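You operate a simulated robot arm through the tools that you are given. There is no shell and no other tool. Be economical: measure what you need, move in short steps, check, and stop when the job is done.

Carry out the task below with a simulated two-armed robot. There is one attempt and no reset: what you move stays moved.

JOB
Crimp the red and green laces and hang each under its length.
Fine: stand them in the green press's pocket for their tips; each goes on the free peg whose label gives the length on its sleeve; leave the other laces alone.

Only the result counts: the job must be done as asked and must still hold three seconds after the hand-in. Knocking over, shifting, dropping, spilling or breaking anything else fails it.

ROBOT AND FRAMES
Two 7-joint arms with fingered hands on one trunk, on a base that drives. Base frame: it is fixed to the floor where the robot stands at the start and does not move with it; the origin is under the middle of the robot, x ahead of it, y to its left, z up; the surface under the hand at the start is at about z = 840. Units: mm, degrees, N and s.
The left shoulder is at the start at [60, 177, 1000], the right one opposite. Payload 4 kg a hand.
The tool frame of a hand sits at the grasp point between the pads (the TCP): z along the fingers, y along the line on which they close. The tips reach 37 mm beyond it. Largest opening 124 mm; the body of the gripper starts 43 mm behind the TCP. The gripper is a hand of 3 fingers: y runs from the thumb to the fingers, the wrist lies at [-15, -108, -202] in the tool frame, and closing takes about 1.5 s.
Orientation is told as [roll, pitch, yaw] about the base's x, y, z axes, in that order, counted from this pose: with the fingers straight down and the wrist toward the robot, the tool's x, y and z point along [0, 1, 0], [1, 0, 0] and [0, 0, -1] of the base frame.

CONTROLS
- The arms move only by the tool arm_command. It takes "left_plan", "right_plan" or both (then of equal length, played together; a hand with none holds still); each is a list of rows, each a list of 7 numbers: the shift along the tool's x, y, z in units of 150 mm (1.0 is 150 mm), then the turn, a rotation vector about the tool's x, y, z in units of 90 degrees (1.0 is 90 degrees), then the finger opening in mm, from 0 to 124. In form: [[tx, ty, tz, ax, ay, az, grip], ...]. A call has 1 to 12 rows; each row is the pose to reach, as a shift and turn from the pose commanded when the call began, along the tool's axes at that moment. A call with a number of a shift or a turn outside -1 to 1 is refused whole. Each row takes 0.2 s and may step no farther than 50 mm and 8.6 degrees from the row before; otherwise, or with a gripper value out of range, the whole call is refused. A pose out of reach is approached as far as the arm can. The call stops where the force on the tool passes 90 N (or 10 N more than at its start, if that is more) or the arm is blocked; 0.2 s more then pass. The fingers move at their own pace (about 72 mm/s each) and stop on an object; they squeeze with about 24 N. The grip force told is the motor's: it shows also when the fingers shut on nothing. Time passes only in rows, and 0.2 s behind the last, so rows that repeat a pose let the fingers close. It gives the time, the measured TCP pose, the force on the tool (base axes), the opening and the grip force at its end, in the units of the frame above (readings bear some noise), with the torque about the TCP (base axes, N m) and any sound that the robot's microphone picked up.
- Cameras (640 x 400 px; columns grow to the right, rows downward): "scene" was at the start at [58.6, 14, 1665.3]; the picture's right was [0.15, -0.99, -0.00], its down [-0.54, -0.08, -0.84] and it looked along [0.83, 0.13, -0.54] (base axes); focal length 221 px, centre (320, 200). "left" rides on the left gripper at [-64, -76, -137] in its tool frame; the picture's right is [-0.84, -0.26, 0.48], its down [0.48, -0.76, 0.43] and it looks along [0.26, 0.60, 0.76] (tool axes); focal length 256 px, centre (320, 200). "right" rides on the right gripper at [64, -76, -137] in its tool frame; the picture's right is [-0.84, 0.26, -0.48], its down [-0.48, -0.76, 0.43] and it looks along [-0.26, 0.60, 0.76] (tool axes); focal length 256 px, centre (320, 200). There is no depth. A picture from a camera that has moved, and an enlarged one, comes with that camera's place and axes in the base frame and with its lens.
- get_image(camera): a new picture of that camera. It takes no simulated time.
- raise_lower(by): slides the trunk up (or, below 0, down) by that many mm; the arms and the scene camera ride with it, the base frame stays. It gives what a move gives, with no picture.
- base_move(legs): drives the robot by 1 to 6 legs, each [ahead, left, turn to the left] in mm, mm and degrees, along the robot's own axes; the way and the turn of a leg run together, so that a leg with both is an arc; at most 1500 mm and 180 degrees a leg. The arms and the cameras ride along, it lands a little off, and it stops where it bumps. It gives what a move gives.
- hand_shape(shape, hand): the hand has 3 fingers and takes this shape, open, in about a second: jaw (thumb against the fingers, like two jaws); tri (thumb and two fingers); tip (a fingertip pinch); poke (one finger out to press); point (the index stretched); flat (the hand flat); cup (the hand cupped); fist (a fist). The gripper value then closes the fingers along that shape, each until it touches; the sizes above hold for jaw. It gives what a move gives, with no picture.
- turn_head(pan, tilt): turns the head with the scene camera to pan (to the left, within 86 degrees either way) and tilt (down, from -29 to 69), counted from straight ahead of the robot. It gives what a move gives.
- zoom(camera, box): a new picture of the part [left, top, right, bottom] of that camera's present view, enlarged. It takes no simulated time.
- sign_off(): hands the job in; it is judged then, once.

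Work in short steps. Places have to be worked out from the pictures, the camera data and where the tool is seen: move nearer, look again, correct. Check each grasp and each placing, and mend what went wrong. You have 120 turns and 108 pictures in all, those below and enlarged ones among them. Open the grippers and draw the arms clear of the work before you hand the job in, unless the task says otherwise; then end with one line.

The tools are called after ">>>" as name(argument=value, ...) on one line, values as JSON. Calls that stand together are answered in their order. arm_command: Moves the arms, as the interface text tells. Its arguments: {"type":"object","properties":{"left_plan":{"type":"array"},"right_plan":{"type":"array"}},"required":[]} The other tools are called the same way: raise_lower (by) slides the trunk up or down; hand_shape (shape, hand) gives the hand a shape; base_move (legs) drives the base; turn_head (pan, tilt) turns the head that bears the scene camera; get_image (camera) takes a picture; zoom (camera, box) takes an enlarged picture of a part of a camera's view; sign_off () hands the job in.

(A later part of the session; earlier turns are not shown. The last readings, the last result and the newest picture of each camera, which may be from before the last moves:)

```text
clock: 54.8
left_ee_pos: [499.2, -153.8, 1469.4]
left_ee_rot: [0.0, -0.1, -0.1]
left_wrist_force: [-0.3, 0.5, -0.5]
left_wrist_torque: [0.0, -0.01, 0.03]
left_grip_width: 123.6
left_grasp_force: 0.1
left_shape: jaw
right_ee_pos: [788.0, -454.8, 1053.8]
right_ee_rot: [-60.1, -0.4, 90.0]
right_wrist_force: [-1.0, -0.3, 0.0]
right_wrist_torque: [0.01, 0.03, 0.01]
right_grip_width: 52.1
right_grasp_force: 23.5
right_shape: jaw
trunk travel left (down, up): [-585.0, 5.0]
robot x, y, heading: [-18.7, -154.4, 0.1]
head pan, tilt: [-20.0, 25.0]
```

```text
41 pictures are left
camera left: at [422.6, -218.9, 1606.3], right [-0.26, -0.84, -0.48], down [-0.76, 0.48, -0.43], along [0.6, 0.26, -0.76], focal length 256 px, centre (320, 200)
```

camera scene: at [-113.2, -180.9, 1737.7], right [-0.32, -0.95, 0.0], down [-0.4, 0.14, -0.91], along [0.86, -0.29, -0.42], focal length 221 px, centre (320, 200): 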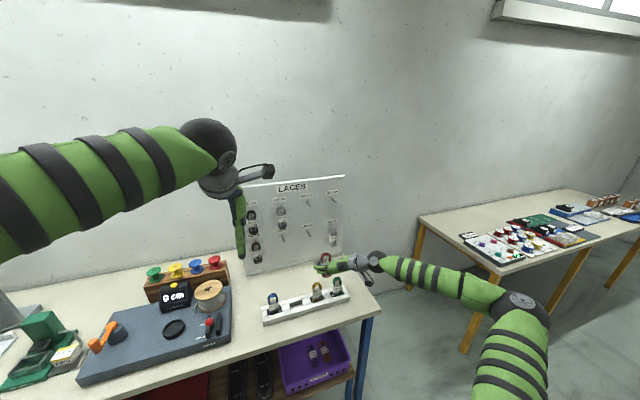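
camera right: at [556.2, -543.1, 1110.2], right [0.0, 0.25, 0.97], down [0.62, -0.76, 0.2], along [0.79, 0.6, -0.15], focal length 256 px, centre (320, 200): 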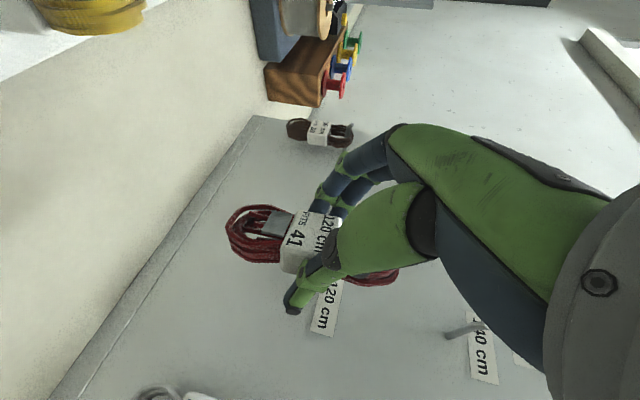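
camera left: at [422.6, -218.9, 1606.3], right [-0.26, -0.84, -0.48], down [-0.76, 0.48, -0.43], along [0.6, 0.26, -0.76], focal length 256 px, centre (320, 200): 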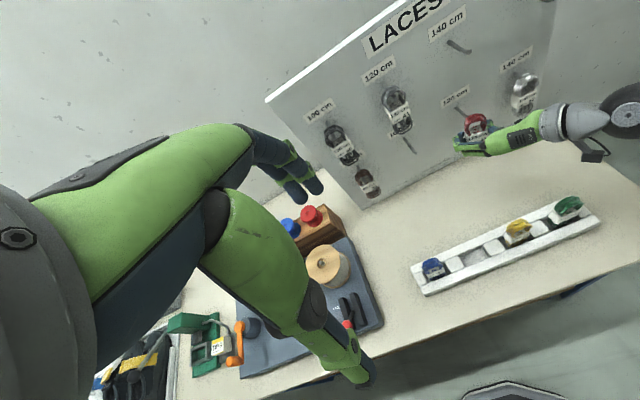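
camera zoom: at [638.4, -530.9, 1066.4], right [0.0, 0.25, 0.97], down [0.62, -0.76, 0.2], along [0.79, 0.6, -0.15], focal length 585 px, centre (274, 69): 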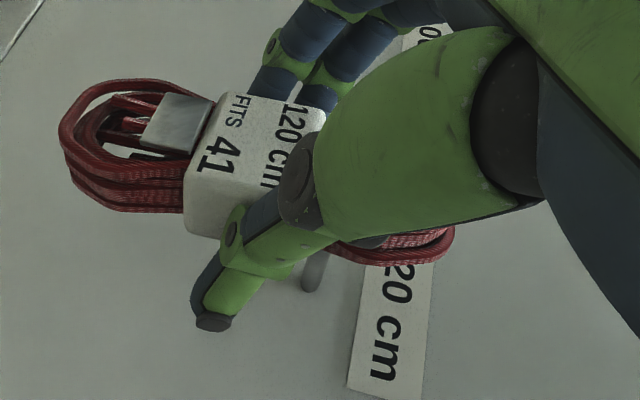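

The peg tip shows through the loop's hole, about 5 mm right of its centre. I'll shift 5 mm right and 4 mm down, then slide onto the peg.

>>> arm_command(right_plan=[[0.023, -0.033, 0.013, 0, 0, 0, 0], [0.0, -0.033, 0.05, 0, 0, 0, 0], [-0.027, -0.033, 0.1, 0, 0, 0, 0], [-0.046, -0.033, 0.147, 0, 0, 0, 0], [-0.065, -0.033, 0.193, 0, 0, 0, 0]])

>>> zoom(camera="scene", box=[285, 225, 349, 275])

>>> zoom(camera="right", box=[200, 170, 480, 345])

```text
clock: 56.0
left_ee_pos: [499.1, -155.0, 1470.4]
left_ee_rot: [-0.1, 0.0, 0.2]
left_wrist_force: [0.8, 0.0, 0.0]
left_wrist_torque: [-0.01, 0.01, 0.0]
left_grip_width: 123.8
left_grasp_force: 0.1
left_shape: jaw
right_ee_pos: [820.1, -459.8, 1047.3]
right_ee_rot: [-60.2, -0.2, 90.0]
right_wrist_force: [-0.2, -0.6, 0.0]
right_wrist_torque: [-0.02, 0.01, -0.04]
right_grip_width: 52.2
right_grasp_force: 24.4
right_shape: jaw
trunk travel left (down, up): [-585.0, 5.0]
robot x, y, heading: [-21.8, -150.5, 0.2]
head pan, tilt: [-20.0, 25.0]
```

```text
8.00 times, centred on (317, 250) of scene
camera zoom: at [36.1, -180.3, 1737.8], right [-0.34, -0.94, 0.0], down [-0.4, 0.14, -0.91], along [0.85, -0.31, -0.42], focal length 1769 px, centre (344, -200)
```

zoom: 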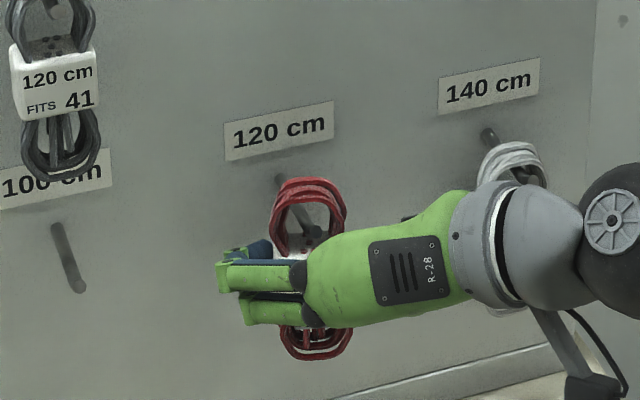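

```text
2.29 times, centred on (340, 258) of right
camera zoom: at [669.5, -535.5, 1060.2], right [0.0, 0.25, 0.97], down [0.62, -0.76, 0.2], along [0.79, 0.6, -0.15], focal length 585 px, centre (274, 69)
```

zoom: 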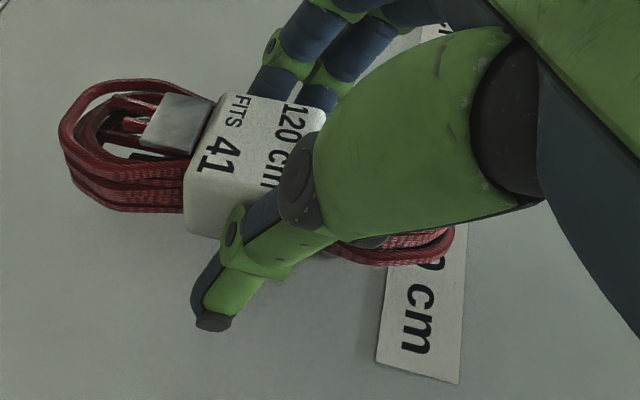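

The peg is through the loop with no contact force. I'll slide in another 28 mm.

>>> arm_command(right_plan=[[-0.021, 0, 0.06, 0, 0, 0, 0], [-0.043, 0, 0.12, 0, 0, 0, 0], [-0.064, 0, 0.179, 0, 0, 0, 0]])

>>> zoom(camera="scene", box=[285, 225, 349, 275])

```text
clock: 56.8
left_ee_pos: [499.4, -154.2, 1470.1]
left_ee_rot: [0.0, 0.1, 0.2]
left_wrist_force: [-0.8, -0.2, 0.9]
left_wrist_torque: [0.02, 0.01, 0.02]
left_grip_width: 123.6
left_grasp_force: 0.1
left_shape: jaw
right_ee_pos: [849.2, -460.7, 1042.7]
right_ee_rot: [-60.2, -0.2, 89.9]
right_wrist_force: [0.3, 0.9, -1.2]
right_wrist_torque: [-0.01, 0.01, 0.0]
right_grip_width: 52.1
right_grasp_force: 23.6
right_shape: jaw
trunk travel left (down, up): [-585.0, 5.0]
robot x, y, heading: [-23.4, -149.1, 0.3]
head pan, tilt: [-20.0, 25.0]
```

```text
8.00 times, centred on (317, 250) of scene
camera zoom: at [36.2, -180.2, 1737.8], right [-0.34, -0.94, 0.0], down [-0.4, 0.14, -0.91], along [0.85, -0.31, -0.42], focal length 1769 px, centre (344, -200)
```

zoom: 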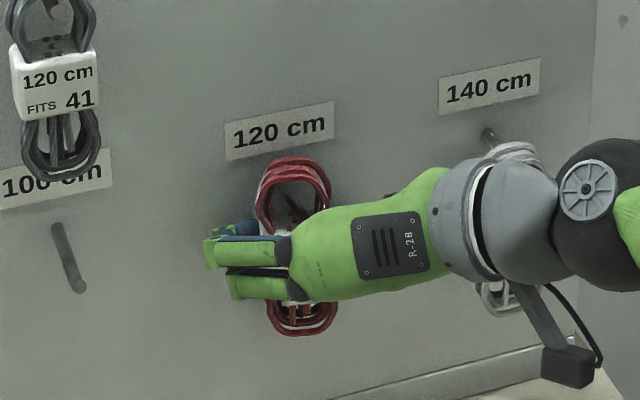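

The loop is well onto the peg. I'll lower it to rest on the peg.

>>> arm_command(right_plan=[[0.025, 0, 0.014, 0, 0, 0, 0], [0.046, 0, 0.027, 0, 0, 0, 0], [0.07, 0, 0.04, 0, 0, 0, 0]])

>>> arm_command(right_plan=[[0.018, 0, 0.01, 0, 0, 0, 0], [0.03, 0, 0.017, 0, 0, 0, 0]])

>>> zoom(camera="scene", box=[285, 225, 349, 275])

```text
clock: 57.6
left_ee_pos: [499.2, -154.6, 1469.6]
left_ee_rot: [0.0, 0.1, 0.1]
left_wrist_force: [-0.1, 0.5, -0.9]
left_wrist_torque: [-0.02, 0.01, 0.0]
left_grip_width: 123.9
left_grasp_force: 0.2
left_shape: jaw
right_ee_pos: [848.3, -460.3, 1030.0]
right_ee_rot: [-60.2, -0.2, 89.9]
right_wrist_force: [0.4, -0.5, -0.6]
right_wrist_torque: [0.01, 0.04, 0.02]
right_grip_width: 52.2
right_grasp_force: 24.3
right_shape: jaw
trunk travel left (down, up): [-585.0, 5.0]
robot x, y, heading: [-20.7, -149.1, 0.2]
head pan, tilt: [-20.0, 25.0]
```

```text
clock: 58.2
left_ee_pos: [498.8, -154.8, 1469.8]
left_ee_rot: [0.0, 0.0, 0.1]
left_wrist_force: [-0.1, -0.3, -0.2]
left_wrist_torque: [-0.01, 0.02, 0.0]
left_grip_width: 123.8
left_grasp_force: 0.1
left_shape: jaw
right_ee_pos: [847.6, -460.3, 1026.2]
right_ee_rot: [-60.3, -0.3, 89.9]
right_wrist_force: [-0.1, -1.0, 2.6]
right_wrist_torque: [0.03, -0.03, 0.0]
right_grip_width: 52.3
right_grasp_force: 24.2
right_shape: jaw
trunk travel left (down, up): [-585.0, 5.0]
robot x, y, heading: [-20.6, -148.8, -0.2]
head pan, tilt: [-20.0, 25.0]
```

```text
8.00 times, centred on (317, 250) of scene
camera zoom: at [35.5, -180.3, 1737.9], right [-0.34, -0.94, 0.0], down [-0.4, 0.14, -0.91], along [0.85, -0.31, -0.42], focal length 1769 px, centre (344, -200)
```

zoom: 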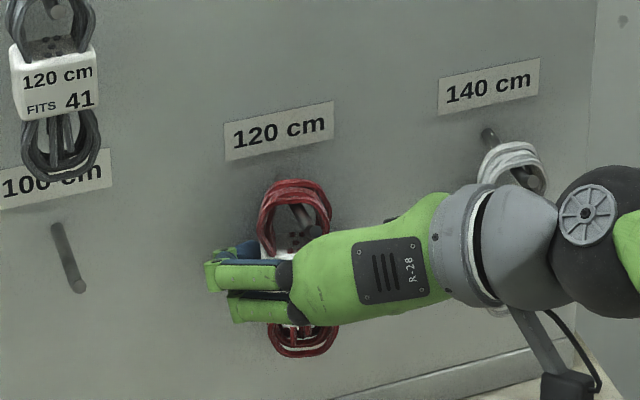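

There is a 2.6 N contact, so the loop rests on the peg. I'll open and draw straight back.

>>> arm_command(right_plan=[[0, 0, 0, 0, 0, 0, 60], [0, 0, 0, 0, 0, 0, 75], [0, 0, 0, 0, 0, 0, 86], [0, 0, 0, 0, 0, 0, 86]])

>>> zoom(camera="scene", box=[285, 225, 349, 275])

```text
clock: 59.2
left_ee_pos: [499.1, -153.8, 1469.4]
left_ee_rot: [0.0, 0.0, 0.1]
left_wrist_force: [-0.3, -1.0, 0.1]
left_wrist_torque: [-0.02, 0.01, 0.01]
left_grip_width: 123.8
left_grasp_force: 0.0
left_shape: jaw
right_ee_pos: [848.4, -460.1, 1025.5]
right_ee_rot: [-60.3, -0.1, 89.9]
right_wrist_force: [-0.2, -0.1, 0.0]
right_wrist_torque: [-0.03, 0.0, 0.02]
right_grip_width: 85.6
right_grasp_force: 0.0
right_shape: jaw
trunk travel left (down, up): [-585.0, 5.0]
robot x, y, heading: [-21.2, -150.0, 0.4]
head pan, tilt: [-20.0, 25.0]
```

```text
8.00 times, centred on (317, 250) of scene
camera zoom: at [35.9, -180.4, 1737.8], right [-0.34, -0.94, 0.0], down [-0.4, 0.14, -0.91], along [0.85, -0.31, -0.42], focal length 1769 px, centre (344, -200)
```

zoom: 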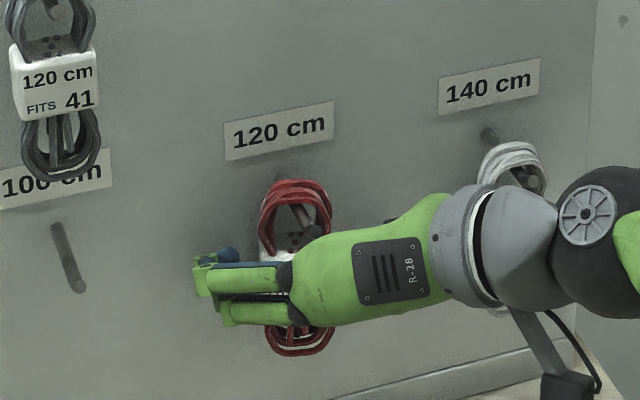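

The lace stays hanging with the fingers open. Withdrawing 150 mm straight back.

>>> arm_command(right_plan=[[0.06, 0, -0.1, 0, 0, 0, 86], [0.14, 0, -0.25, 0, 0, 0, 86], [0.25, 0, -0.43, 0, 0, 0, 86], [0.37, 0, -0.65, 0, 0, 0, 86], [0.497, 0, -0.868, 0, 0, 0, 86]])

>>> zoom(camera="scene", box=[270, 200, 398, 300])

>>> get_image(camera="right")

```text
clock: 60.4
left_ee_pos: [497.7, -152.9, 1469.9]
left_ee_rot: [0.0, 0.0, 0.1]
left_wrist_force: [-0.5, -0.4, -0.3]
left_wrist_torque: [-0.03, -0.01, -0.02]
left_grip_width: 123.8
left_grasp_force: 0.0
left_shape: jaw
right_ee_pos: [697.0, -460.0, 1025.3]
right_ee_rot: [-60.3, -0.3, 89.8]
right_wrist_force: [0.5, 0.2, -0.7]
right_wrist_torque: [-0.03, 0.01, 0.0]
right_grip_width: 85.8
right_grasp_force: 0.1
right_shape: jaw
trunk travel left (down, up): [-585.0, 5.0]
robot x, y, heading: [-22.1, -152.4, 0.2]
head pan, tilt: [-20.0, 25.0]
```

```text
4.00 times, centred on (334, 250) of scene
camera zoom: at [34.9, -180.4, 1737.8], right [-0.34, -0.94, 0.0], down [-0.4, 0.14, -0.91], along [0.85, -0.31, -0.42], focal length 884 px, centre (264, 0)
```

zoom: 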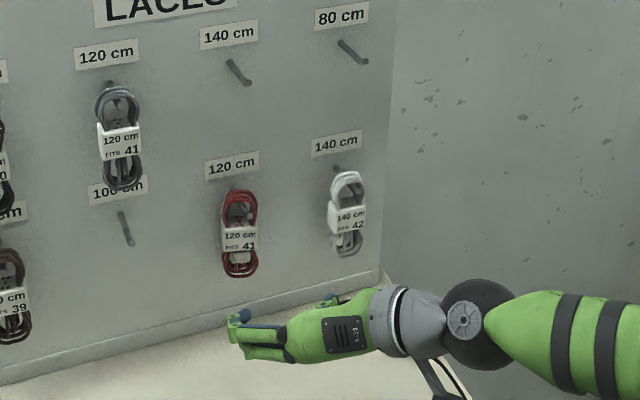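

```text
34 pictures are left
camera right: at [545.7, -535.6, 1037.7], right [0.0, 0.25, 0.97], down [0.62, -0.76, 0.2], along [0.79, 0.6, -0.15], focal length 256 px, centre (320, 200)
```

right: 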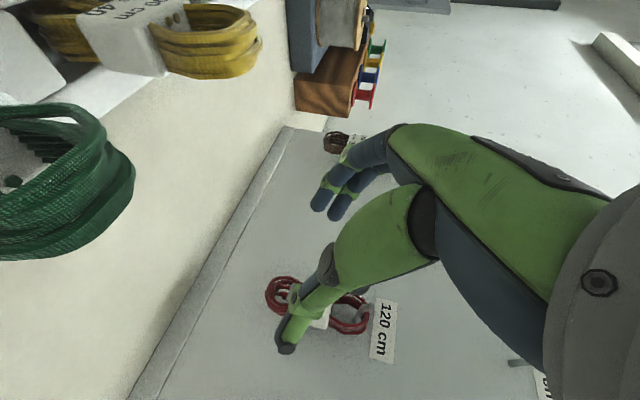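

The red lace hangs on the 120 peg. Now the green one: I'll raise the hand 40 mm and drive back and right to face it.

>>> arm_command(right_plan=[[-0.116, 0, -0.066, 0, 0, 0, 86], [-0.231, 0, -0.133, 0, 0, 0, 86]])

>>> base_move(legs=[[-180, 0, 0], [0, -68, 0]])

>>> turn_head(pan=-25, tilt=40)

>>> get_image(camera="right")

>>> get_image(camera="scene")

```text
clock: 61.0
left_ee_pos: [498.7, -154.5, 1469.8]
left_ee_rot: [-0.1, 0.0, 0.1]
left_wrist_force: [0.7, -0.2, -0.4]
left_wrist_torque: [0.01, -0.02, 0.0]
left_grip_width: 123.8
left_grasp_force: 0.0
left_shape: jaw
right_ee_pos: [697.7, -460.4, 1064.1]
right_ee_rot: [-60.2, -0.2, 89.9]
right_wrist_force: [-0.3, -0.5, 0.0]
right_wrist_torque: [-0.02, -0.03, 0.04]
right_grip_width: 85.6
right_grasp_force: 0.0
right_shape: jaw
trunk travel left (down, up): [-585.0, 5.0]
robot x, y, heading: [-21.6, -149.6, 0.3]
head pan, tilt: [-20.0, 25.0]
```

```text
clock: 63.1
left_ee_pos: [319.8, -225.1, 1468.7]
left_ee_rot: [0.1, 0.0, 0.2]
left_wrist_force: [0.4, -0.7, -1.0]
left_wrist_torque: [0.05, -0.01, 0.01]
left_grip_width: 123.6
left_grasp_force: 0.1
left_shape: jaw
right_ee_pos: [517.2, -529.4, 1063.4]
right_ee_rot: [-60.2, -0.3, 90.0]
right_wrist_force: [0.6, -1.1, 0.2]
right_wrist_torque: [0.02, -0.02, 0.02]
right_grip_width: 85.9
right_grasp_force: 0.0
right_shape: jaw
trunk travel left (down, up): [-585.0, 5.0]
robot x, y, heading: [-201.7, -221.7, -0.1]
head pan, tilt: [-20.0, 25.0]
```

```text
clock: 63.9
left_ee_pos: [318.3, -222.0, 1469.7]
left_ee_rot: [0.0, 0.0, 0.1]
left_wrist_force: [0.0, 0.4, -1.2]
left_wrist_torque: [0.0, -0.04, -0.03]
left_grip_width: 123.9
left_grasp_force: 0.0
left_shape: jaw
right_ee_pos: [518.0, -528.5, 1063.2]
right_ee_rot: [-60.2, -0.2, 90.0]
right_wrist_force: [-0.4, 0.3, -1.0]
right_wrist_torque: [0.01, -0.03, 0.06]
right_grip_width: 85.7
right_grasp_force: 0.0
right_shape: jaw
trunk travel left (down, up): [-585.0, 5.0]
robot x, y, heading: [-199.0, -216.4, 0.1]
head pan, tilt: [-25.0, 40.0]
```

```text
33 pictures are left
camera right: at [366.6, -604.1, 1076.9], right [0.0, 0.25, 0.97], down [0.62, -0.76, 0.2], along [0.79, 0.6, -0.15], focal length 256 px, centre (320, 200)
```

right: 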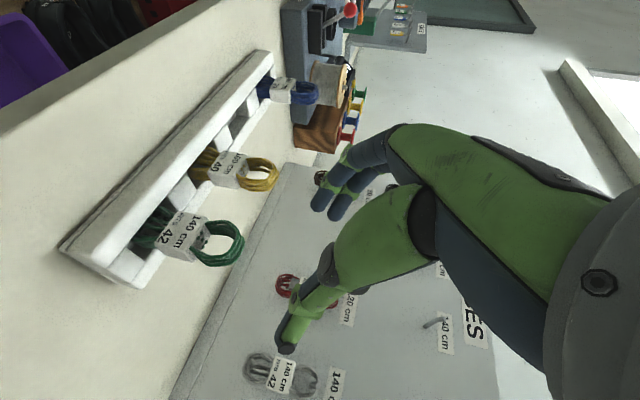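

```text
32 pictures are left
camera scene: at [-154.3, -253.9, 1714.6], right [-0.42, -0.91, 0.0], down [-0.58, 0.27, -0.77], along [0.7, -0.32, -0.64], focal length 221 px, centre (320, 200)
```

scene: 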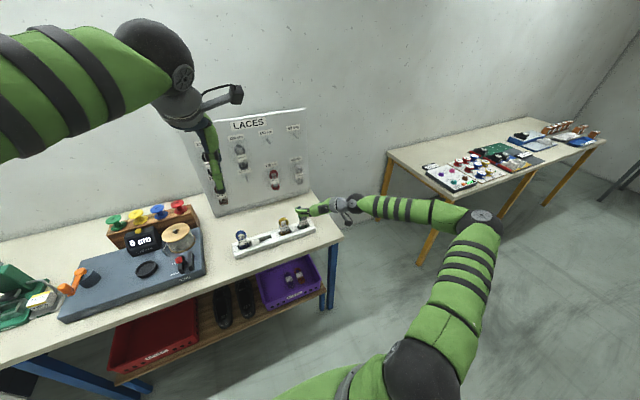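

The green lace should be gripped at y≈-518. I'll descend toward it with the fingers straddling.

>>> arm_command(right_plan=[[0.1, 0.07, 0.12, 0, 0, 0, 84], [0.2, 0.07, 0.24, 0, 0, 0, 84], [0.3, 0.07, 0.36, 0, 0, 0, 84], [0.4, 0.07, 0.48, 0, 0, 0, 84], [0.5, 0.07, 0.6, 0, 0, 0, 84], [0.576, 0.07, 0.706, 0, 0, 0, 84]])

>>> get_image(camera="right")

>>> zoom(camera="scene", box=[220, 190, 348, 270])

```text
clock: 65.3
left_ee_pos: [317.5, -222.6, 1469.0]
left_ee_rot: [-0.1, 0.0, 0.1]
left_wrist_force: [-1.1, -0.3, -0.6]
left_wrist_torque: [-0.01, 0.01, 0.02]
left_grip_width: 123.8
left_grasp_force: 0.1
left_shape: jaw
right_ee_pos: [567.2, -517.3, 937.1]
right_ee_rot: [-60.3, -0.3, 90.0]
right_wrist_force: [-0.1, -0.4, 0.2]
right_wrist_torque: [0.01, -0.01, 0.03]
right_grip_width: 84.2
right_grasp_force: 0.1
right_shape: jaw
trunk travel left (down, up): [-585.0, 5.0]
robot x, y, heading: [-200.7, -220.5, 0.0]
head pan, tilt: [-25.0, 40.0]
```

```text
31 pictures are left
camera right: at [415.6, -592.7, 949.2], right [0.0, 0.25, 0.97], down [0.62, -0.76, 0.2], along [0.79, 0.6, -0.15], focal length 256 px, centre (320, 200)
```

right: 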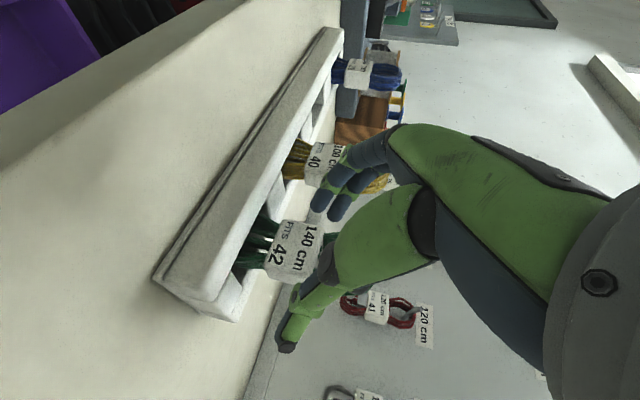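

```text
5.00 times, centred on (284, 230) of scene
camera zoom: at [-154.1, -254.1, 1714.5], right [-0.42, -0.91, 0.0], down [-0.58, 0.27, -0.77], along [0.69, -0.32, -0.64], focal length 1106 px, centre (500, 50)
```

zoom: 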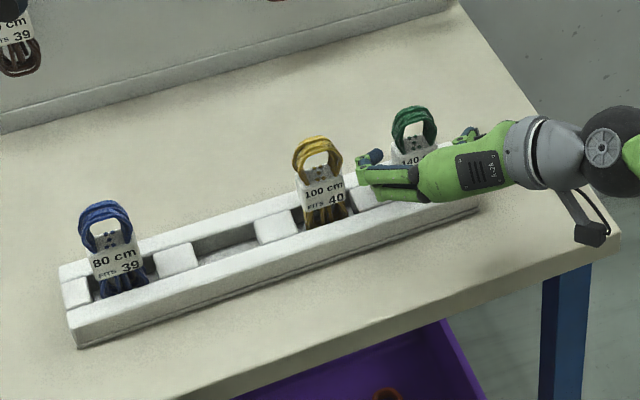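

Alignment matches what worked for the red. I'll advance 14 mm, close and lift.

>>> arm_command(right_plan=[[0, 0.02, 0.06, 0, 0, 0, 84], [0, 0.02, 0.108, 0, 0, 0, 84], [0, 0.02, 0.108, 0, 0, 0, 50], [0, 0.02, 0.108, 0, 0, 0, 30], [0, 0.02, 0.108, 0, 0, 0, 0], [0, 0.02, 0.108, 0, 0, 0, 0], [0, 0.02, 0.108, 0, 0, 0, 0], [0, 0.02, 0.108, 0, 0, 0, 0]])

>>> arm_command(right_plan=[[-0.1, 0, -0.057, 0, 0, 0, 0], [-0.25, 0, -0.142, 0, 0, 0, 0], [-0.45, 0, -0.256, 0, 0, 0, 0], [-0.65, 0, -0.37, 0, 0, 0, 0], [-0.869, 0, -0.494, 0, 0, 0, 0], [-1.0, 0, -0.57, 0, 0, 0, 0], [-1.0, 0, -0.57, 0, 0, 0, 0]])

>>> get_image(camera="right")

```text
clock: 67.1
left_ee_pos: [317.6, -223.1, 1469.8]
left_ee_rot: [-0.1, 0.0, 0.2]
left_wrist_force: [0.3, 0.2, -0.3]
left_wrist_torque: [0.0, 0.0, 0.0]
left_grip_width: 123.7
left_grasp_force: 0.1
left_shape: jaw
right_ee_pos: [580.4, -514.5, 928.1]
right_ee_rot: [-60.2, -0.2, 90.0]
right_wrist_force: [-1.2, -0.2, 3.1]
right_wrist_torque: [0.09, -0.08, 0.04]
right_grip_width: 54.1
right_grasp_force: 23.6
right_shape: jaw
trunk travel left (down, up): [-585.0, 5.0]
robot x, y, heading: [-203.5, -216.1, 0.2]
head pan, tilt: [-25.0, 40.0]
```

```text
clock: 68.7
left_ee_pos: [318.1, -223.8, 1469.5]
left_ee_rot: [0.0, -0.1, 0.0]
left_wrist_force: [-0.6, -0.4, 0.3]
left_wrist_torque: [0.01, 0.05, -0.01]
left_grip_width: 123.6
left_grasp_force: 0.0
left_shape: jaw
right_ee_pos: [581.1, -514.3, 1101.4]
right_ee_rot: [-60.2, -0.4, 90.0]
right_wrist_force: [-0.1, 0.0, -0.2]
right_wrist_torque: [0.01, -0.03, 0.02]
right_grip_width: 53.6
right_grasp_force: 24.2
right_shape: jaw
trunk travel left (down, up): [-585.0, 5.0]
robot x, y, heading: [-201.2, -217.0, 0.2]
head pan, tilt: [-25.0, 40.0]
```

```text
29 pictures are left
camera right: at [430.1, -591.0, 1113.5], right [0.0, 0.25, 0.97], down [0.62, -0.76, 0.2], along [0.79, 0.6, -0.15], focal length 256 px, centre (320, 200)
```

right: 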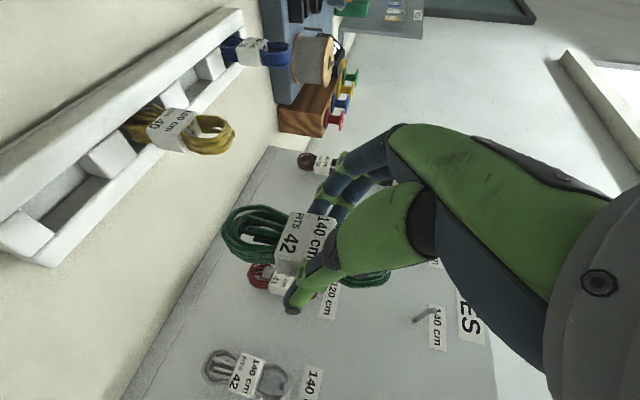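

Green is held. I'll drive left to the press.

>>> base_move(legs=[[-30, 0, 0], [0, 1150, 0]])

>>> turn_head(pan=-10, tilt=42)

```text
clock: 75.0
left_ee_pos: [285.1, 936.3, 1469.6]
left_ee_rot: [0.0, 0.0, 0.1]
left_wrist_force: [-0.9, -0.1, 0.0]
left_wrist_torque: [-0.02, 0.0, 0.03]
left_grip_width: 123.5
left_grasp_force: 0.0
left_shape: jaw
right_ee_pos: [547.0, 643.6, 1100.7]
right_ee_rot: [-60.2, -0.3, 90.2]
right_wrist_force: [0.0, -0.3, -0.2]
right_wrist_torque: [0.0, 0.02, 0.03]
right_grip_width: 53.5
right_grasp_force: 24.5
right_shape: jaw
trunk travel left (down, up): [-585.0, 5.0]
robot x, y, heading: [-238.7, 943.1, 0.1]
head pan, tilt: [-25.0, 40.0]
```

```text
clock: 75.8
left_ee_pos: [284.4, 937.7, 1469.9]
left_ee_rot: [0.0, 0.0, 0.2]
left_wrist_force: [0.0, 0.3, -1.1]
left_wrist_torque: [-0.01, 0.01, 0.0]
left_grip_width: 123.8
left_grasp_force: 0.0
left_shape: jaw
right_ee_pos: [547.8, 643.3, 1100.2]
right_ee_rot: [-60.2, -0.2, 90.0]
right_wrist_force: [-0.4, -0.7, -0.5]
right_wrist_torque: [0.0, 0.02, 0.02]
right_grip_width: 53.4
right_grasp_force: 24.1
right_shape: jaw
trunk travel left (down, up): [-585.0, 5.0]
robot x, y, heading: [-234.3, 941.2, 0.3]
head pan, tilt: [-10.0, 42.0]
```

Same route as before: down to z≈975, then forward under the lever ball to above the pocket.

>>> arm_command(right_plan=[[0.15, -0.01, 0.083, 0, 0, 0, 0], [0.3, -0.02, 0.167, 0, 0, 0, 0], [0.45, -0.03, 0.25, 0, 0, 0, 0], [0.6, -0.033, 0.334, 0, 0, 0, 0], [0.729, -0.033, 0.4175, 0, 0, 0, 0]])

>>> arm_command(right_plan=[[-0.08, 0, 0.14, 0, 0, 0, 0], [-0.16, 0, 0.28, 0, 0, 0, 0], [-0.24, 0, 0.42, 0, 0, 0, 0], [-0.321, 0, 0.561, 0, 0, 0, 0]])

>>> zoom(camera="right", box=[130, 180, 370, 330])

```text
clock: 77.0
left_ee_pos: [284.5, 935.7, 1470.5]
left_ee_rot: [0.0, 0.0, 0.2]
left_wrist_force: [0.1, 0.0, 0.2]
left_wrist_torque: [0.03, -0.01, 0.02]
left_grip_width: 123.8
left_grasp_force: 0.0
left_shape: jaw
right_ee_pos: [547.6, 639.2, 974.5]
right_ee_rot: [-60.2, -0.2, 90.2]
right_wrist_force: [-0.1, -0.6, -0.8]
right_wrist_torque: [-0.01, 0.03, 0.01]
right_grip_width: 53.6
right_grasp_force: 23.4
right_shape: jaw
trunk travel left (down, up): [-585.0, 5.0]
robot x, y, heading: [-236.6, 939.1, 0.3]
head pan, tilt: [-10.0, 42.0]
```

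```text
clock: 78.0
left_ee_pos: [284.6, 935.6, 1470.5]
left_ee_rot: [0.0, 0.0, 0.2]
left_wrist_force: [0.5, -0.4, -0.4]
left_wrist_torque: [-0.01, 0.01, 0.0]
left_grip_width: 123.6
left_grasp_force: 0.0
left_shape: jaw
right_ee_pos: [644.6, 640.4, 973.9]
right_ee_rot: [-60.1, -0.2, 90.1]
right_wrist_force: [0.6, 0.3, -1.3]
right_wrist_torque: [-0.02, 0.0, -0.03]
right_grip_width: 53.7
right_grasp_force: 24.0
right_shape: jaw
trunk travel left (down, up): [-585.0, 5.0]
robot x, y, heading: [-235.9, 936.2, 0.1]
head pan, tilt: [-10.0, 42.0]
```

```text
2.67 times, centred on (250, 255) of right
camera zoom: at [494.3, 565.2, 986.9], right [0.0, 0.25, 0.97], down [0.62, -0.76, 0.2], along [0.79, 0.6, -0.15], focal length 683 px, centre (507, 53)
```

zoom: 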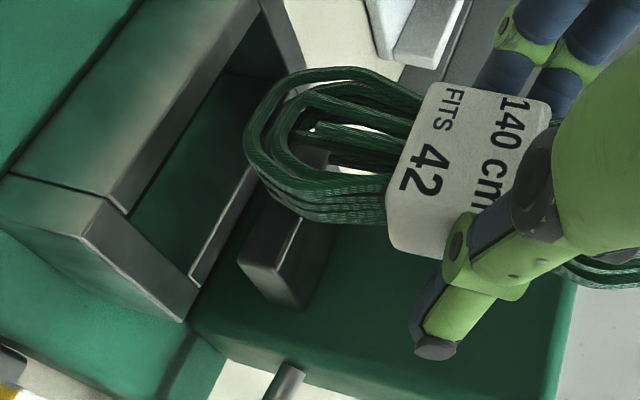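

This matches the red's geometry. Lowering into the pocket.

>>> arm_command(right_plan=[[0.058, -0.012, 0.033, 0, 0, 0, 0], [0.116, -0.012, 0.066, 0, 0, 0, 0], [0.16, -0.012, 0.092, 0, 0, 0, 0]])

>>> zoom(camera="right", box=[130, 180, 370, 330])

>>> arm_command(right_plan=[[0.023, 0, 0.013, 0, 0, 0, 0], [0.03, 0, 0.017, 0, 0, 0, 0]])

```text
clock: 78.8
left_ee_pos: [285.3, 937.3, 1469.6]
left_ee_rot: [0.0, 0.0, 0.3]
left_wrist_force: [-0.4, 0.6, 0.2]
left_wrist_torque: [-0.01, -0.03, 0.0]
left_grip_width: 123.7
left_grasp_force: 0.0
left_shape: jaw
right_ee_pos: [644.1, 639.1, 946.1]
right_ee_rot: [-60.2, -0.3, 90.1]
right_wrist_force: [-0.3, 0.0, 0.3]
right_wrist_torque: [0.01, 0.01, -0.01]
right_grip_width: 53.6
right_grasp_force: 24.4
right_shape: jaw
trunk travel left (down, up): [-585.0, 5.0]
robot x, y, heading: [-234.1, 939.2, 0.4]
head pan, tilt: [-10.0, 42.0]
```

```text
2.67 times, centred on (250, 255) of right
camera zoom: at [493.3, 562.8, 958.8], right [0.0, 0.25, 0.97], down [0.62, -0.76, 0.2], along [0.79, 0.6, -0.15], focal length 683 px, centre (507, 53)
```

zoom: 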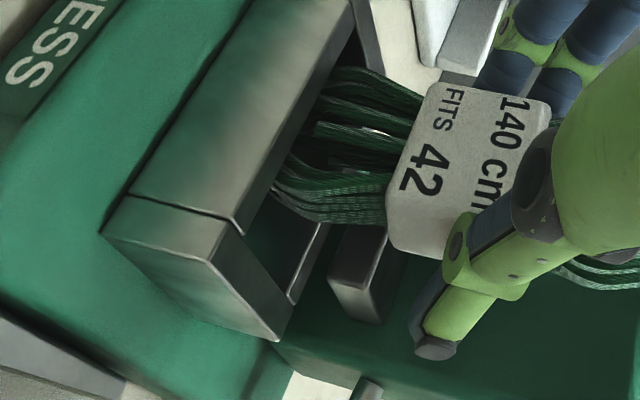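

```text
clock: 79.4
left_ee_pos: [283.6, 935.9, 1468.7]
left_ee_rot: [0.0, 0.0, 0.2]
left_wrist_force: [0.2, 0.0, 0.4]
left_wrist_torque: [0.04, -0.02, 0.0]
left_grip_width: 123.7
left_grasp_force: 0.0
left_shape: jaw
right_ee_pos: [643.2, 637.9, 942.6]
right_ee_rot: [-60.1, -0.3, 90.0]
right_wrist_force: [-1.0, 0.5, 2.5]
right_wrist_torque: [0.07, -0.02, 0.0]
right_grip_width: 53.5
right_grasp_force: 24.0
right_shape: jaw
trunk travel left (down, up): [-585.0, 5.0]
robot x, y, heading: [-236.3, 942.2, 0.5]
head pan, tilt: [-10.0, 42.0]
```

The lace is touching the floor lightly at 2.5 N. I'll open and withdraw straight back.

>>> arm_command(right_plan=[[0, 0, 0, 0, 0, 0, 62], [0, 0, 0, 0, 0, 0, 75], [0, 0, 0, 0, 0, 0, 84], [0.05, 0, -0.087, 0, 0, 0, 84], [0.148, 0, -0.26, 0, 0, 0, 84], [0.247, 0, -0.434, 0, 0, 0, 84], [0.346, 0, -0.608, 0, 0, 0, 84], [0.42, 0, -0.74, 0, 0, 0, 84]])

>>> zoom(camera="left", box=[420, 80, 580, 180])

```text
clock: 81.2
left_ee_pos: [283.3, 936.3, 1470.0]
left_ee_rot: [0.0, 0.0, 0.2]
left_wrist_force: [0.0, 0.3, 1.4]
left_wrist_torque: [0.04, -0.02, -0.01]
left_grip_width: 123.9
left_grasp_force: 0.0
left_shape: jaw
right_ee_pos: [515.8, 638.8, 942.5]
right_ee_rot: [-60.2, -0.3, 90.2]
right_wrist_force: [0.1, -0.4, 0.4]
right_wrist_torque: [-0.01, 0.0, 0.0]
right_grip_width: 83.8
right_grasp_force: 0.0
right_shape: jaw
trunk travel left (down, up): [-585.0, 5.0]
robot x, y, heading: [-236.8, 939.7, 0.3]
head pan, tilt: [-10.0, 42.0]
```

```text
4.00 times, centred on (500, 130) of left
camera zoom: at [207.8, 871.5, 1606.2], right [-0.25, -0.84, -0.48], down [-0.76, 0.48, -0.43], along [0.6, 0.26, -0.76], focal length 1024 px, centre (-400, 480)
```

zoom: 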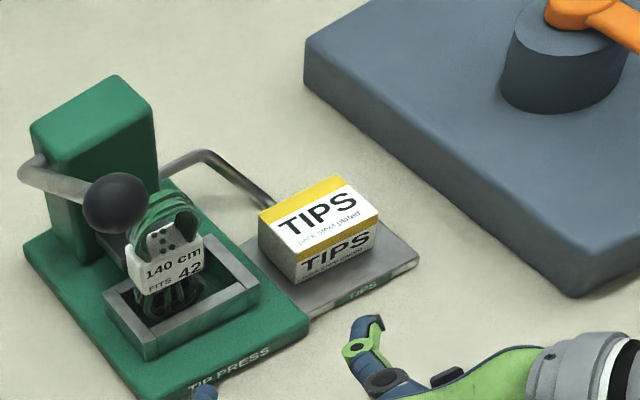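

The green lace stands upright. Raising the hand over the lever ball, as before.

>>> arm_command(right_plan=[[-0.2, 0.06, -0.114, 0, 0, 0, 60], [-0.4, 0.12, -0.228, 0, 0, 0, 40], [-0.6, 0.2, -0.342, 0, 0, 0, 20], [-0.8, 0.28, -0.456, 0, 0, 0, 14], [-0.926, 0.35, -0.53, 0, 0, 0, 14]])

>>> arm_command(right_plan=[[-0.1, 0, 0.12, 0, 0, 0, 14], [-0.2, 0, 0.25, 0, 0, 0, 14], [-0.3, 0, 0.4, 0, 0, 0, 14], [-0.342, 0, 0.503, 0, 0, 0, 14]])

>>> arm_command(right_plan=[[0.058, 0, 0.033, 0, 0, 0, 14], [0.116, 0, 0.066, 0, 0, 0, 14], [0.174, 0, 0.099, 0, 0, 0, 14], [0.232, 0, 0.132, 0, 0, 0, 14], [0.29, 0, 0.165, 0, 0, 0, 14]])

>>> zoom(camera="right", box=[0, 100, 448, 380])

```text
clock: 82.4
left_ee_pos: [284.0, 935.6, 1471.1]
left_ee_rot: [0.0, 0.1, 0.2]
left_wrist_force: [-0.7, 0.1, -0.5]
left_wrist_torque: [-0.03, 0.02, -0.01]
left_grip_width: 123.6
left_grasp_force: 0.0
left_shape: jaw
right_ee_pos: [516.8, 691.1, 1103.3]
right_ee_rot: [-60.3, -0.3, 90.2]
right_wrist_force: [0.8, 0.0, -0.8]
right_wrist_torque: [0.01, 0.01, 0.0]
right_grip_width: 14.5
right_grasp_force: 0.0
right_shape: jaw
trunk travel left (down, up): [-585.0, 5.0]
robot x, y, heading: [-234.7, 938.2, 0.1]
head pan, tilt: [-10.0, 42.0]
```

```text
clock: 83.4
left_ee_pos: [283.9, 935.8, 1469.5]
left_ee_rot: [0.0, 0.0, 0.2]
left_wrist_force: [-1.1, 0.1, -0.1]
left_wrist_torque: [0.01, 0.01, -0.04]
left_grip_width: 123.6
left_grasp_force: 0.0
left_shape: jaw
right_ee_pos: [607.4, 687.8, 1110.1]
right_ee_rot: [-60.1, -0.2, 90.1]
right_wrist_force: [-0.4, -0.4, -0.9]
right_wrist_torque: [0.01, 0.01, 0.04]
right_grip_width: 14.5
right_grasp_force: 0.1
right_shape: jaw
trunk travel left (down, up): [-585.0, 5.0]
robot x, y, heading: [-235.8, 937.7, 0.1]
head pan, tilt: [-10.0, 42.0]
```

```text
clock: 84.6
left_ee_pos: [283.9, 935.6, 1470.5]
left_ee_rot: [-0.1, 0.0, 0.1]
left_wrist_force: [0.1, 1.0, 0.0]
left_wrist_torque: [0.01, 0.01, 0.0]
left_grip_width: 123.7
left_grasp_force: 0.1
left_shape: jaw
right_ee_pos: [607.7, 689.3, 1059.4]
right_ee_rot: [-60.2, -0.2, 90.2]
right_wrist_force: [-0.6, 0.2, 3.0]
right_wrist_torque: [-0.01, 0.03, -0.01]
right_grip_width: 14.2
right_grasp_force: 0.0
right_shape: jaw
trunk travel left (down, up): [-585.0, 5.0]
robot x, y, heading: [-237.7, 937.7, 0.2]
head pan, tilt: [-10.0, 42.0]
```

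```text
1.43 times, centred on (224, 240) of right
camera zoom: at [457.4, 613.0, 1072.1], right [0.0, 0.25, 0.97], down [0.62, -0.76, 0.2], along [0.79, 0.6, -0.15], focal length 366 px, centre (457, 143)
```

zoom: 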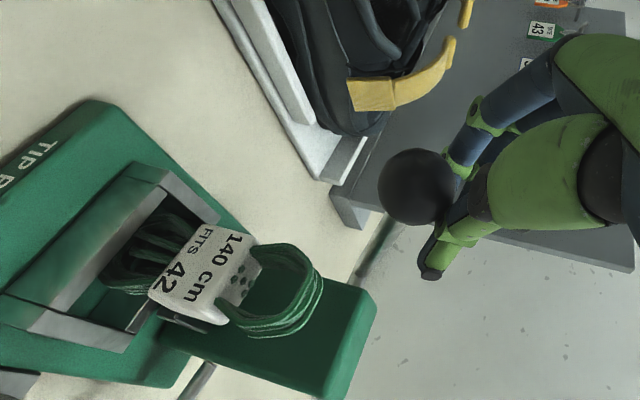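

The ball is moving the same way as before. I'll continue down to the stop, hold, then check.

>>> arm_command(right_plan=[[0.077, 0, 0, 0, 0, 0, 14], [0.15, 0, 0.013, 0, 0, 0, 14], [0.21, 0, 0.046, 0, 0, 0, 14], [0.27, 0, 0.079, 0, 0, 0, 14], [0.33, 0, 0.112, 0, 0, 0, 14]])

>>> arm_command(right_plan=[[0.058, 0, 0.033, 0, 0, 0, 14], [0.116, 0, 0.066, 0, 0, 0, 14], [0.174, 0, 0.099, 0, 0, 0, 14], [0.232, 0, 0.132, 0, 0, 0, 14], [0.238, 0, 0.136, 0, 0, 0, 14], [0.238, 0, 0.136, 0, 0, 0, 14]])

>>> zoom(camera="right", box=[0, 100, 448, 380])

```text
clock: 85.8
left_ee_pos: [282.9, 935.4, 1470.4]
left_ee_rot: [0.0, 0.0, 0.2]
left_wrist_force: [-0.4, 0.1, 0.6]
left_wrist_torque: [0.01, 0.03, -0.03]
left_grip_width: 123.5
left_grasp_force: 0.1
left_shape: jaw
right_ee_pos: [598.5, 690.2, 1008.3]
right_ee_rot: [-60.3, -0.2, 90.1]
right_wrist_force: [-1.2, -0.8, 3.0]
right_wrist_torque: [-0.01, 0.0, 0.0]
right_grip_width: 14.6
right_grasp_force: 0.1
right_shape: jaw
trunk travel left (down, up): [-585.0, 5.0]
robot x, y, heading: [-237.2, 941.0, 0.5]
head pan, tilt: [-10.0, 42.0]
```

```text
clock: 87.2
left_ee_pos: [275.0, 938.3, 1473.6]
left_ee_rot: [0.0, -0.2, 0.2]
left_wrist_force: [0.7, 0.0, 0.3]
left_wrist_torque: [-0.01, 0.01, -0.01]
left_grip_width: 123.8
left_grasp_force: 0.1
left_shape: jaw
right_ee_pos: [596.9, 691.3, 984.1]
right_ee_rot: [-61.6, -0.6, 89.9]
right_wrist_force: [-22.7, -4.6, 69.5]
right_wrist_torque: [0.35, 0.06, 0.42]
right_grip_width: 8.8
right_grasp_force: 24.1
right_shape: jaw
trunk travel left (down, up): [-585.0, 5.0]
robot x, y, heading: [-237.9, 940.8, 0.2]
head pan, tilt: [-10.0, 42.0]
```

```text
1.43 times, centred on (224, 240) of right
camera zoom: at [445.1, 615.6, 992.7], right [-0.02, 0.25, 0.97], down [0.61, -0.76, 0.21], along [0.79, 0.6, -0.13], focal length 366 px, centre (457, 143)
```

zoom: 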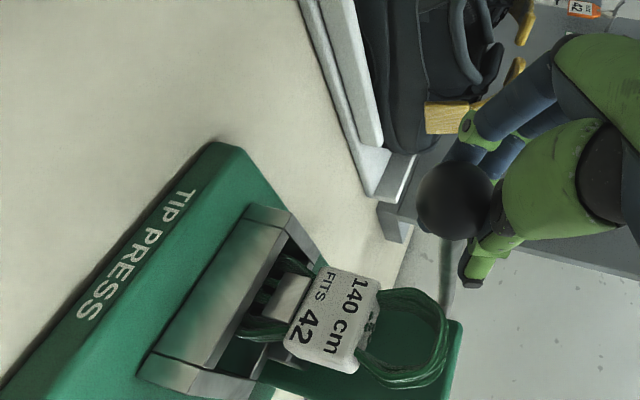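

At the stop with a clip now on the green lace. I'll ease up with the fingers opening, then withdraw.

>>> arm_command(right_plan=[[-0.087, 0, -0.05, 0, 0, 0, 14], [-0.174, 0, -0.1, 0, 0, 0, 14], [-0.26, 0, -0.15, 0, 0, 0, 30], [-0.35, 0, -0.2, 0, 0, 0, 50], [-0.435, 0, -0.25, 0, 0, 0, 60], [-0.435, 0, -0.25, 0, 0, 0, 60]])

>>> arm_command(right_plan=[[0.1, 0, -0.174, 0, 0, 0, 60], [0.2, 0, -0.348, 0, 0, 0, 60], [0.3, 0, -0.52, 0, 0, 0, 60], [0.39, 0, -0.69, 0, 0, 0, 60]])

>>> zoom(camera="left", box=[420, 80, 580, 180])

```text
clock: 88.6
left_ee_pos: [284.3, 937.1, 1470.1]
left_ee_rot: [-0.1, 0.1, 0.2]
left_wrist_force: [0.6, 1.1, -0.8]
left_wrist_torque: [0.04, -0.06, 0.02]
left_grip_width: 123.9
left_grasp_force: 0.1
left_shape: jaw
right_ee_pos: [596.4, 690.7, 1040.9]
right_ee_rot: [-60.1, -0.3, 90.1]
right_wrist_force: [-1.0, -0.2, 0.2]
right_wrist_torque: [0.02, 0.01, -0.03]
right_grip_width: 59.9
right_grasp_force: 0.0
right_shape: jaw
trunk travel left (down, up): [-585.0, 5.0]
robot x, y, heading: [-238.9, 942.0, 0.4]
head pan, tilt: [-10.0, 42.0]
```

```text
clock: 89.6
left_ee_pos: [283.9, 937.6, 1470.1]
left_ee_rot: [0.0, 0.0, 0.2]
left_wrist_force: [0.6, -0.8, -0.2]
left_wrist_torque: [0.01, -0.04, 0.01]
left_grip_width: 123.8
left_grasp_force: 0.0
left_shape: jaw
right_ee_pos: [478.0, 689.4, 1042.4]
right_ee_rot: [-60.2, -0.2, 90.1]
right_wrist_force: [0.0, -1.2, -0.2]
right_wrist_torque: [0.0, 0.01, 0.01]
right_grip_width: 60.0
right_grasp_force: 0.0
right_shape: jaw
trunk travel left (down, up): [-585.0, 5.0]
robot x, y, heading: [-239.1, 939.3, 0.6]
head pan, tilt: [-10.0, 42.0]
```

```text
4.00 times, centred on (500, 130) of left
camera zoom: at [207.7, 871.9, 1606.3], right [-0.25, -0.84, -0.48], down [-0.76, 0.48, -0.43], along [0.6, 0.26, -0.76], focal length 1024 px, centre (-400, 480)
```

zoom: 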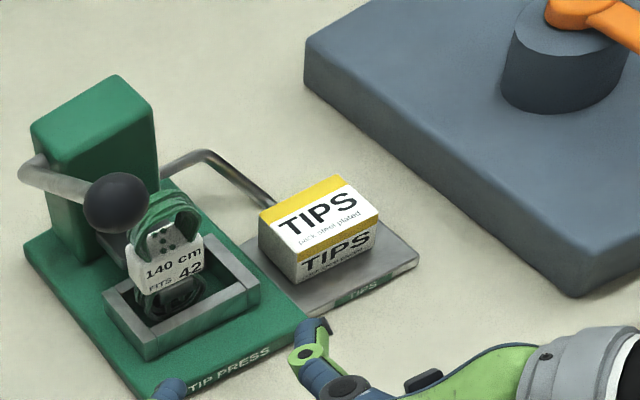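

Lever back up, lace standing with its clip. Regrasping along the same route.

>>> arm_command(right_plan=[[0.1, -0.07, 0.1, 0, 0, 0, 84], [0.2, -0.14, 0.2, 0, 0, 0, 84], [0.3, -0.22, 0.31, 0, 0, 0, 84], [0.4, -0.3, 0.42, 0, 0, 0, 84], [0.496, -0.343, 0.53, 0, 0, 0, 84]])

>>> arm_command(right_plan=[[-0.1, 0, 0.176, 0, 0, 0, 84], [-0.2, 0, 0.352, 0, 0, 0, 84], [-0.3, 0, 0.528, 0, 0, 0, 84], [-0.4, 0, 0.704, 0, 0, 0, 84], [-0.447, 0, 0.781, 0, 0, 0, 84]])

>>> zoom(camera="right", box=[130, 180, 370, 330])

```text
clock: 90.8
left_ee_pos: [283.9, 935.6, 1469.4]
left_ee_rot: [0.0, 0.1, 0.2]
left_wrist_force: [0.0, 0.2, -0.6]
left_wrist_torque: [0.02, 0.03, -0.01]
left_grip_width: 123.3
left_grasp_force: 0.1
left_shape: jaw
right_ee_pos: [512.5, 638.6, 939.2]
right_ee_rot: [-60.2, -0.1, 90.1]
right_wrist_force: [-1.1, -0.2, 0.1]
right_wrist_torque: [-0.03, 0.0, -0.02]
right_grip_width: 83.2
right_grasp_force: 0.0
right_shape: jaw
trunk travel left (down, up): [-585.0, 5.0]
robot x, y, heading: [-231.5, 938.7, 0.5]
head pan, tilt: [-10.0, 42.0]
```

```text
clock: 92.0
left_ee_pos: [284.4, 936.8, 1469.8]
left_ee_rot: [0.0, 0.0, 0.2]
left_wrist_force: [-0.2, -0.8, -0.5]
left_wrist_torque: [0.02, -0.02, -0.01]
left_grip_width: 123.8
left_grasp_force: 0.1
left_shape: jaw
right_ee_pos: [646.9, 638.8, 938.1]
right_ee_rot: [-60.2, -0.2, 90.0]
right_wrist_force: [0.0, -0.9, 0.8]
right_wrist_torque: [0.02, 0.01, 0.0]
right_grip_width: 83.8
right_grasp_force: 0.1
right_shape: jaw
trunk travel left (down, up): [-585.0, 5.0]
robot x, y, heading: [-237.0, 940.2, 0.2]
head pan, tilt: [-10.0, 42.0]
```

```text
2.67 times, centred on (250, 255) of right
camera zoom: at [496.6, 562.6, 950.1], right [0.0, 0.25, 0.97], down [0.62, -0.76, 0.2], along [0.79, 0.6, -0.15], focal length 683 px, centre (507, 53)
```

zoom: 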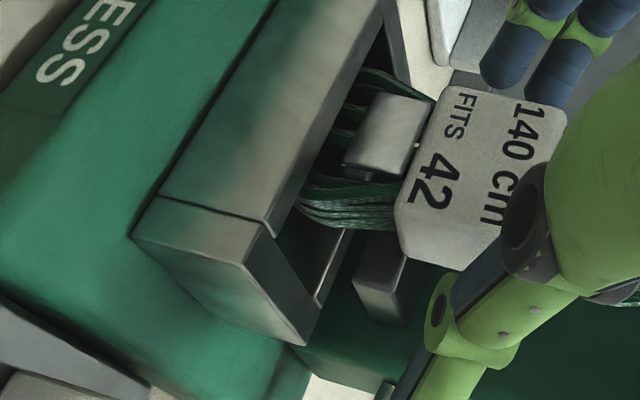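

Clip present and fingers straddling. Close, lift 33 mm, check the hold.

>>> arm_command(right_plan=[[0.0, 0, -0.01, 0, 0, 0, 60], [0.0, 0, -0.01, 0, 0, 0, 30], [0, 0, -0.01, 0, 0, 0, 0], [0, 0, -0.01, 0, 0, 0, 0], [0, 0, -0.01, 0, 0, 0, 0], [0, 0, -0.01, 0, 0, 0, 0], [-0.07, 0, -0.05, 0, 0, 0, 0], [-0.14, 0, -0.09, 0, 0, 0, 0], [-0.2, 0, -0.124, 0, 0, 0, 0]])

>>> zoom(camera="right", box=[130, 180, 370, 330])

```text
clock: 94.0
left_ee_pos: [284.2, 936.6, 1469.9]
left_ee_rot: [0.1, 0.0, 0.2]
left_wrist_force: [0.0, -0.3, 0.6]
left_wrist_torque: [-0.02, -0.03, 0.0]
left_grip_width: 123.5
left_grasp_force: 0.0
left_shape: jaw
right_ee_pos: [644.7, 639.0, 973.7]
right_ee_rot: [-60.2, -0.2, 90.1]
right_wrist_force: [-0.1, -0.3, -0.1]
right_wrist_torque: [0.02, 0.02, -0.03]
right_grip_width: 52.9
right_grasp_force: 23.6
right_shape: jaw
trunk travel left (down, up): [-585.0, 5.0]
robot x, y, heading: [-238.3, 939.6, 0.4]
head pan, tilt: [-10.0, 42.0]
```

```text
2.67 times, centred on (250, 255) of right
camera zoom: at [494.2, 563.1, 986.6], right [0.0, 0.25, 0.97], down [0.62, -0.76, 0.2], along [0.79, 0.6, -0.15], focal length 683 px, centre (507, 53)
```

zoom: 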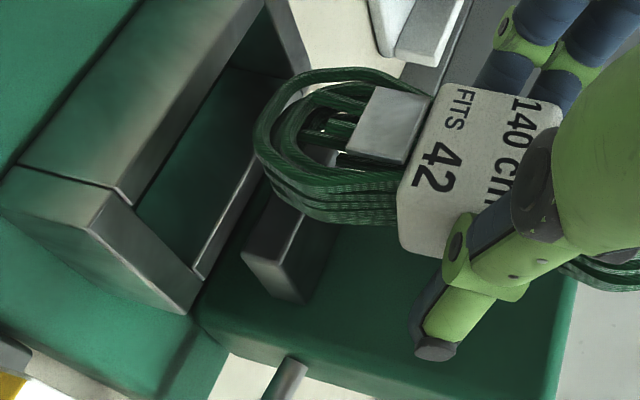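

Withdraw, raise, then drive to the board, stopping short of it to raise further.

>>> arm_command(right_plan=[[0.08, 0, -0.15, 0, 0, 0, 0], [0.16, 0, -0.29, 0, 0, 0, 0], [0.25, 0, -0.43, 0, 0, 0, 0], [0.331, 0, -0.579, 0, 0, 0, 0], [0.15, 0, -0.68, 0, 0, 0, 0], [-0.05, 0, -0.8, 0, 0, 0, 0], [-0.25, 0, -0.91, 0, 0, 0, 0], [-0.4, 0, -1.0, 0, 0, 0, 0]])

>>> base_move(legs=[[0, -1100, 0]])

>>> arm_command(right_plan=[[-0.15, 0, -0.086, 0, 0, 0, 0], [-0.3, 0, -0.172, 0, 0, 0, 0], [-0.45, 0, -0.258, 0, 0, 0, 0], [-0.6, 0, -0.344, 0, 0, 0, 0], [-0.75, 0, -0.43, 0, 0, 0, 0], [-0.87, 0, -0.498, 0, 0, 0, 0]])

>>> turn_head(pan=-20, tilt=20)

```text
clock: 95.8
left_ee_pos: [282.4, 936.1, 1469.8]
left_ee_rot: [0.0, 0.0, 0.2]
left_wrist_force: [0.1, 0.4, 0.1]
left_wrist_torque: [0.01, -0.01, 0.03]
left_grip_width: 123.5
left_grasp_force: 0.1
left_shape: jaw
right_ee_pos: [542.8, 639.9, 1099.8]
right_ee_rot: [-60.1, -0.3, 90.1]
right_wrist_force: [0.3, 0.0, 0.8]
right_wrist_torque: [-0.01, 0.01, -0.02]
right_grip_width: 52.7
right_grasp_force: 23.9
right_shape: jaw
trunk travel left (down, up): [-585.0, 5.0]
robot x, y, heading: [-234.0, 938.2, 0.5]
head pan, tilt: [-10.0, 42.0]
```

```text
clock: 101.3
left_ee_pos: [291.8, -143.3, 1469.7]
left_ee_rot: [-0.1, 0.0, 0.4]
left_wrist_force: [0.4, -0.2, 0.4]
left_wrist_torque: [0.01, -0.01, 0.03]
left_grip_width: 123.7
left_grasp_force: 0.1
left_shape: jaw
right_ee_pos: [549.8, -437.9, 1098.8]
right_ee_rot: [-60.2, -0.2, 90.2]
right_wrist_force: [0.8, -0.4, -1.6]
right_wrist_torque: [0.02, -0.03, 0.0]
right_grip_width: 52.6
right_grasp_force: 23.7
right_shape: jaw
trunk travel left (down, up): [-585.0, 5.0]
robot x, y, heading: [-227.1, -140.0, 0.3]
head pan, tilt: [-10.0, 42.0]
```

```text
clock: 102.7
left_ee_pos: [289.0, -141.8, 1469.3]
left_ee_rot: [0.0, 0.1, 0.3]
left_wrist_force: [0.0, 0.5, 0.2]
left_wrist_torque: [-0.02, -0.02, 0.02]
left_grip_width: 123.7
left_grasp_force: 0.1
left_shape: jaw
right_ee_pos: [549.4, -438.7, 1246.5]
right_ee_rot: [-60.2, -0.3, 90.2]
right_wrist_force: [0.3, 0.5, -1.2]
right_wrist_torque: [0.01, -0.03, 0.02]
right_grip_width: 52.5
right_grasp_force: 24.0
right_shape: jaw
trunk travel left (down, up): [-585.0, 5.0]
robot x, y, heading: [-229.9, -143.3, 0.5]
head pan, tilt: [-10.0, 42.0]
```

```text
clock: 103.6
left_ee_pos: [289.8, -142.1, 1469.3]
left_ee_rot: [0.0, 0.0, 0.4]
left_wrist_force: [0.3, 0.1, 0.1]
left_wrist_torque: [0.0, 0.0, -0.01]
left_grip_width: 123.7
left_grasp_force: 0.0
left_shape: jaw
right_ee_pos: [549.3, -438.5, 1247.8]
right_ee_rot: [-60.1, -0.1, 90.2]
right_wrist_force: [-1.4, 0.6, -0.2]
right_wrist_torque: [0.0, 0.0, -0.01]
right_grip_width: 52.9
right_grasp_force: 23.6
right_shape: jaw
trunk travel left (down, up): [-585.0, 5.0]
robot x, y, heading: [-231.3, -143.9, 0.6]
head pan, tilt: [-20.0, 20.0]
```

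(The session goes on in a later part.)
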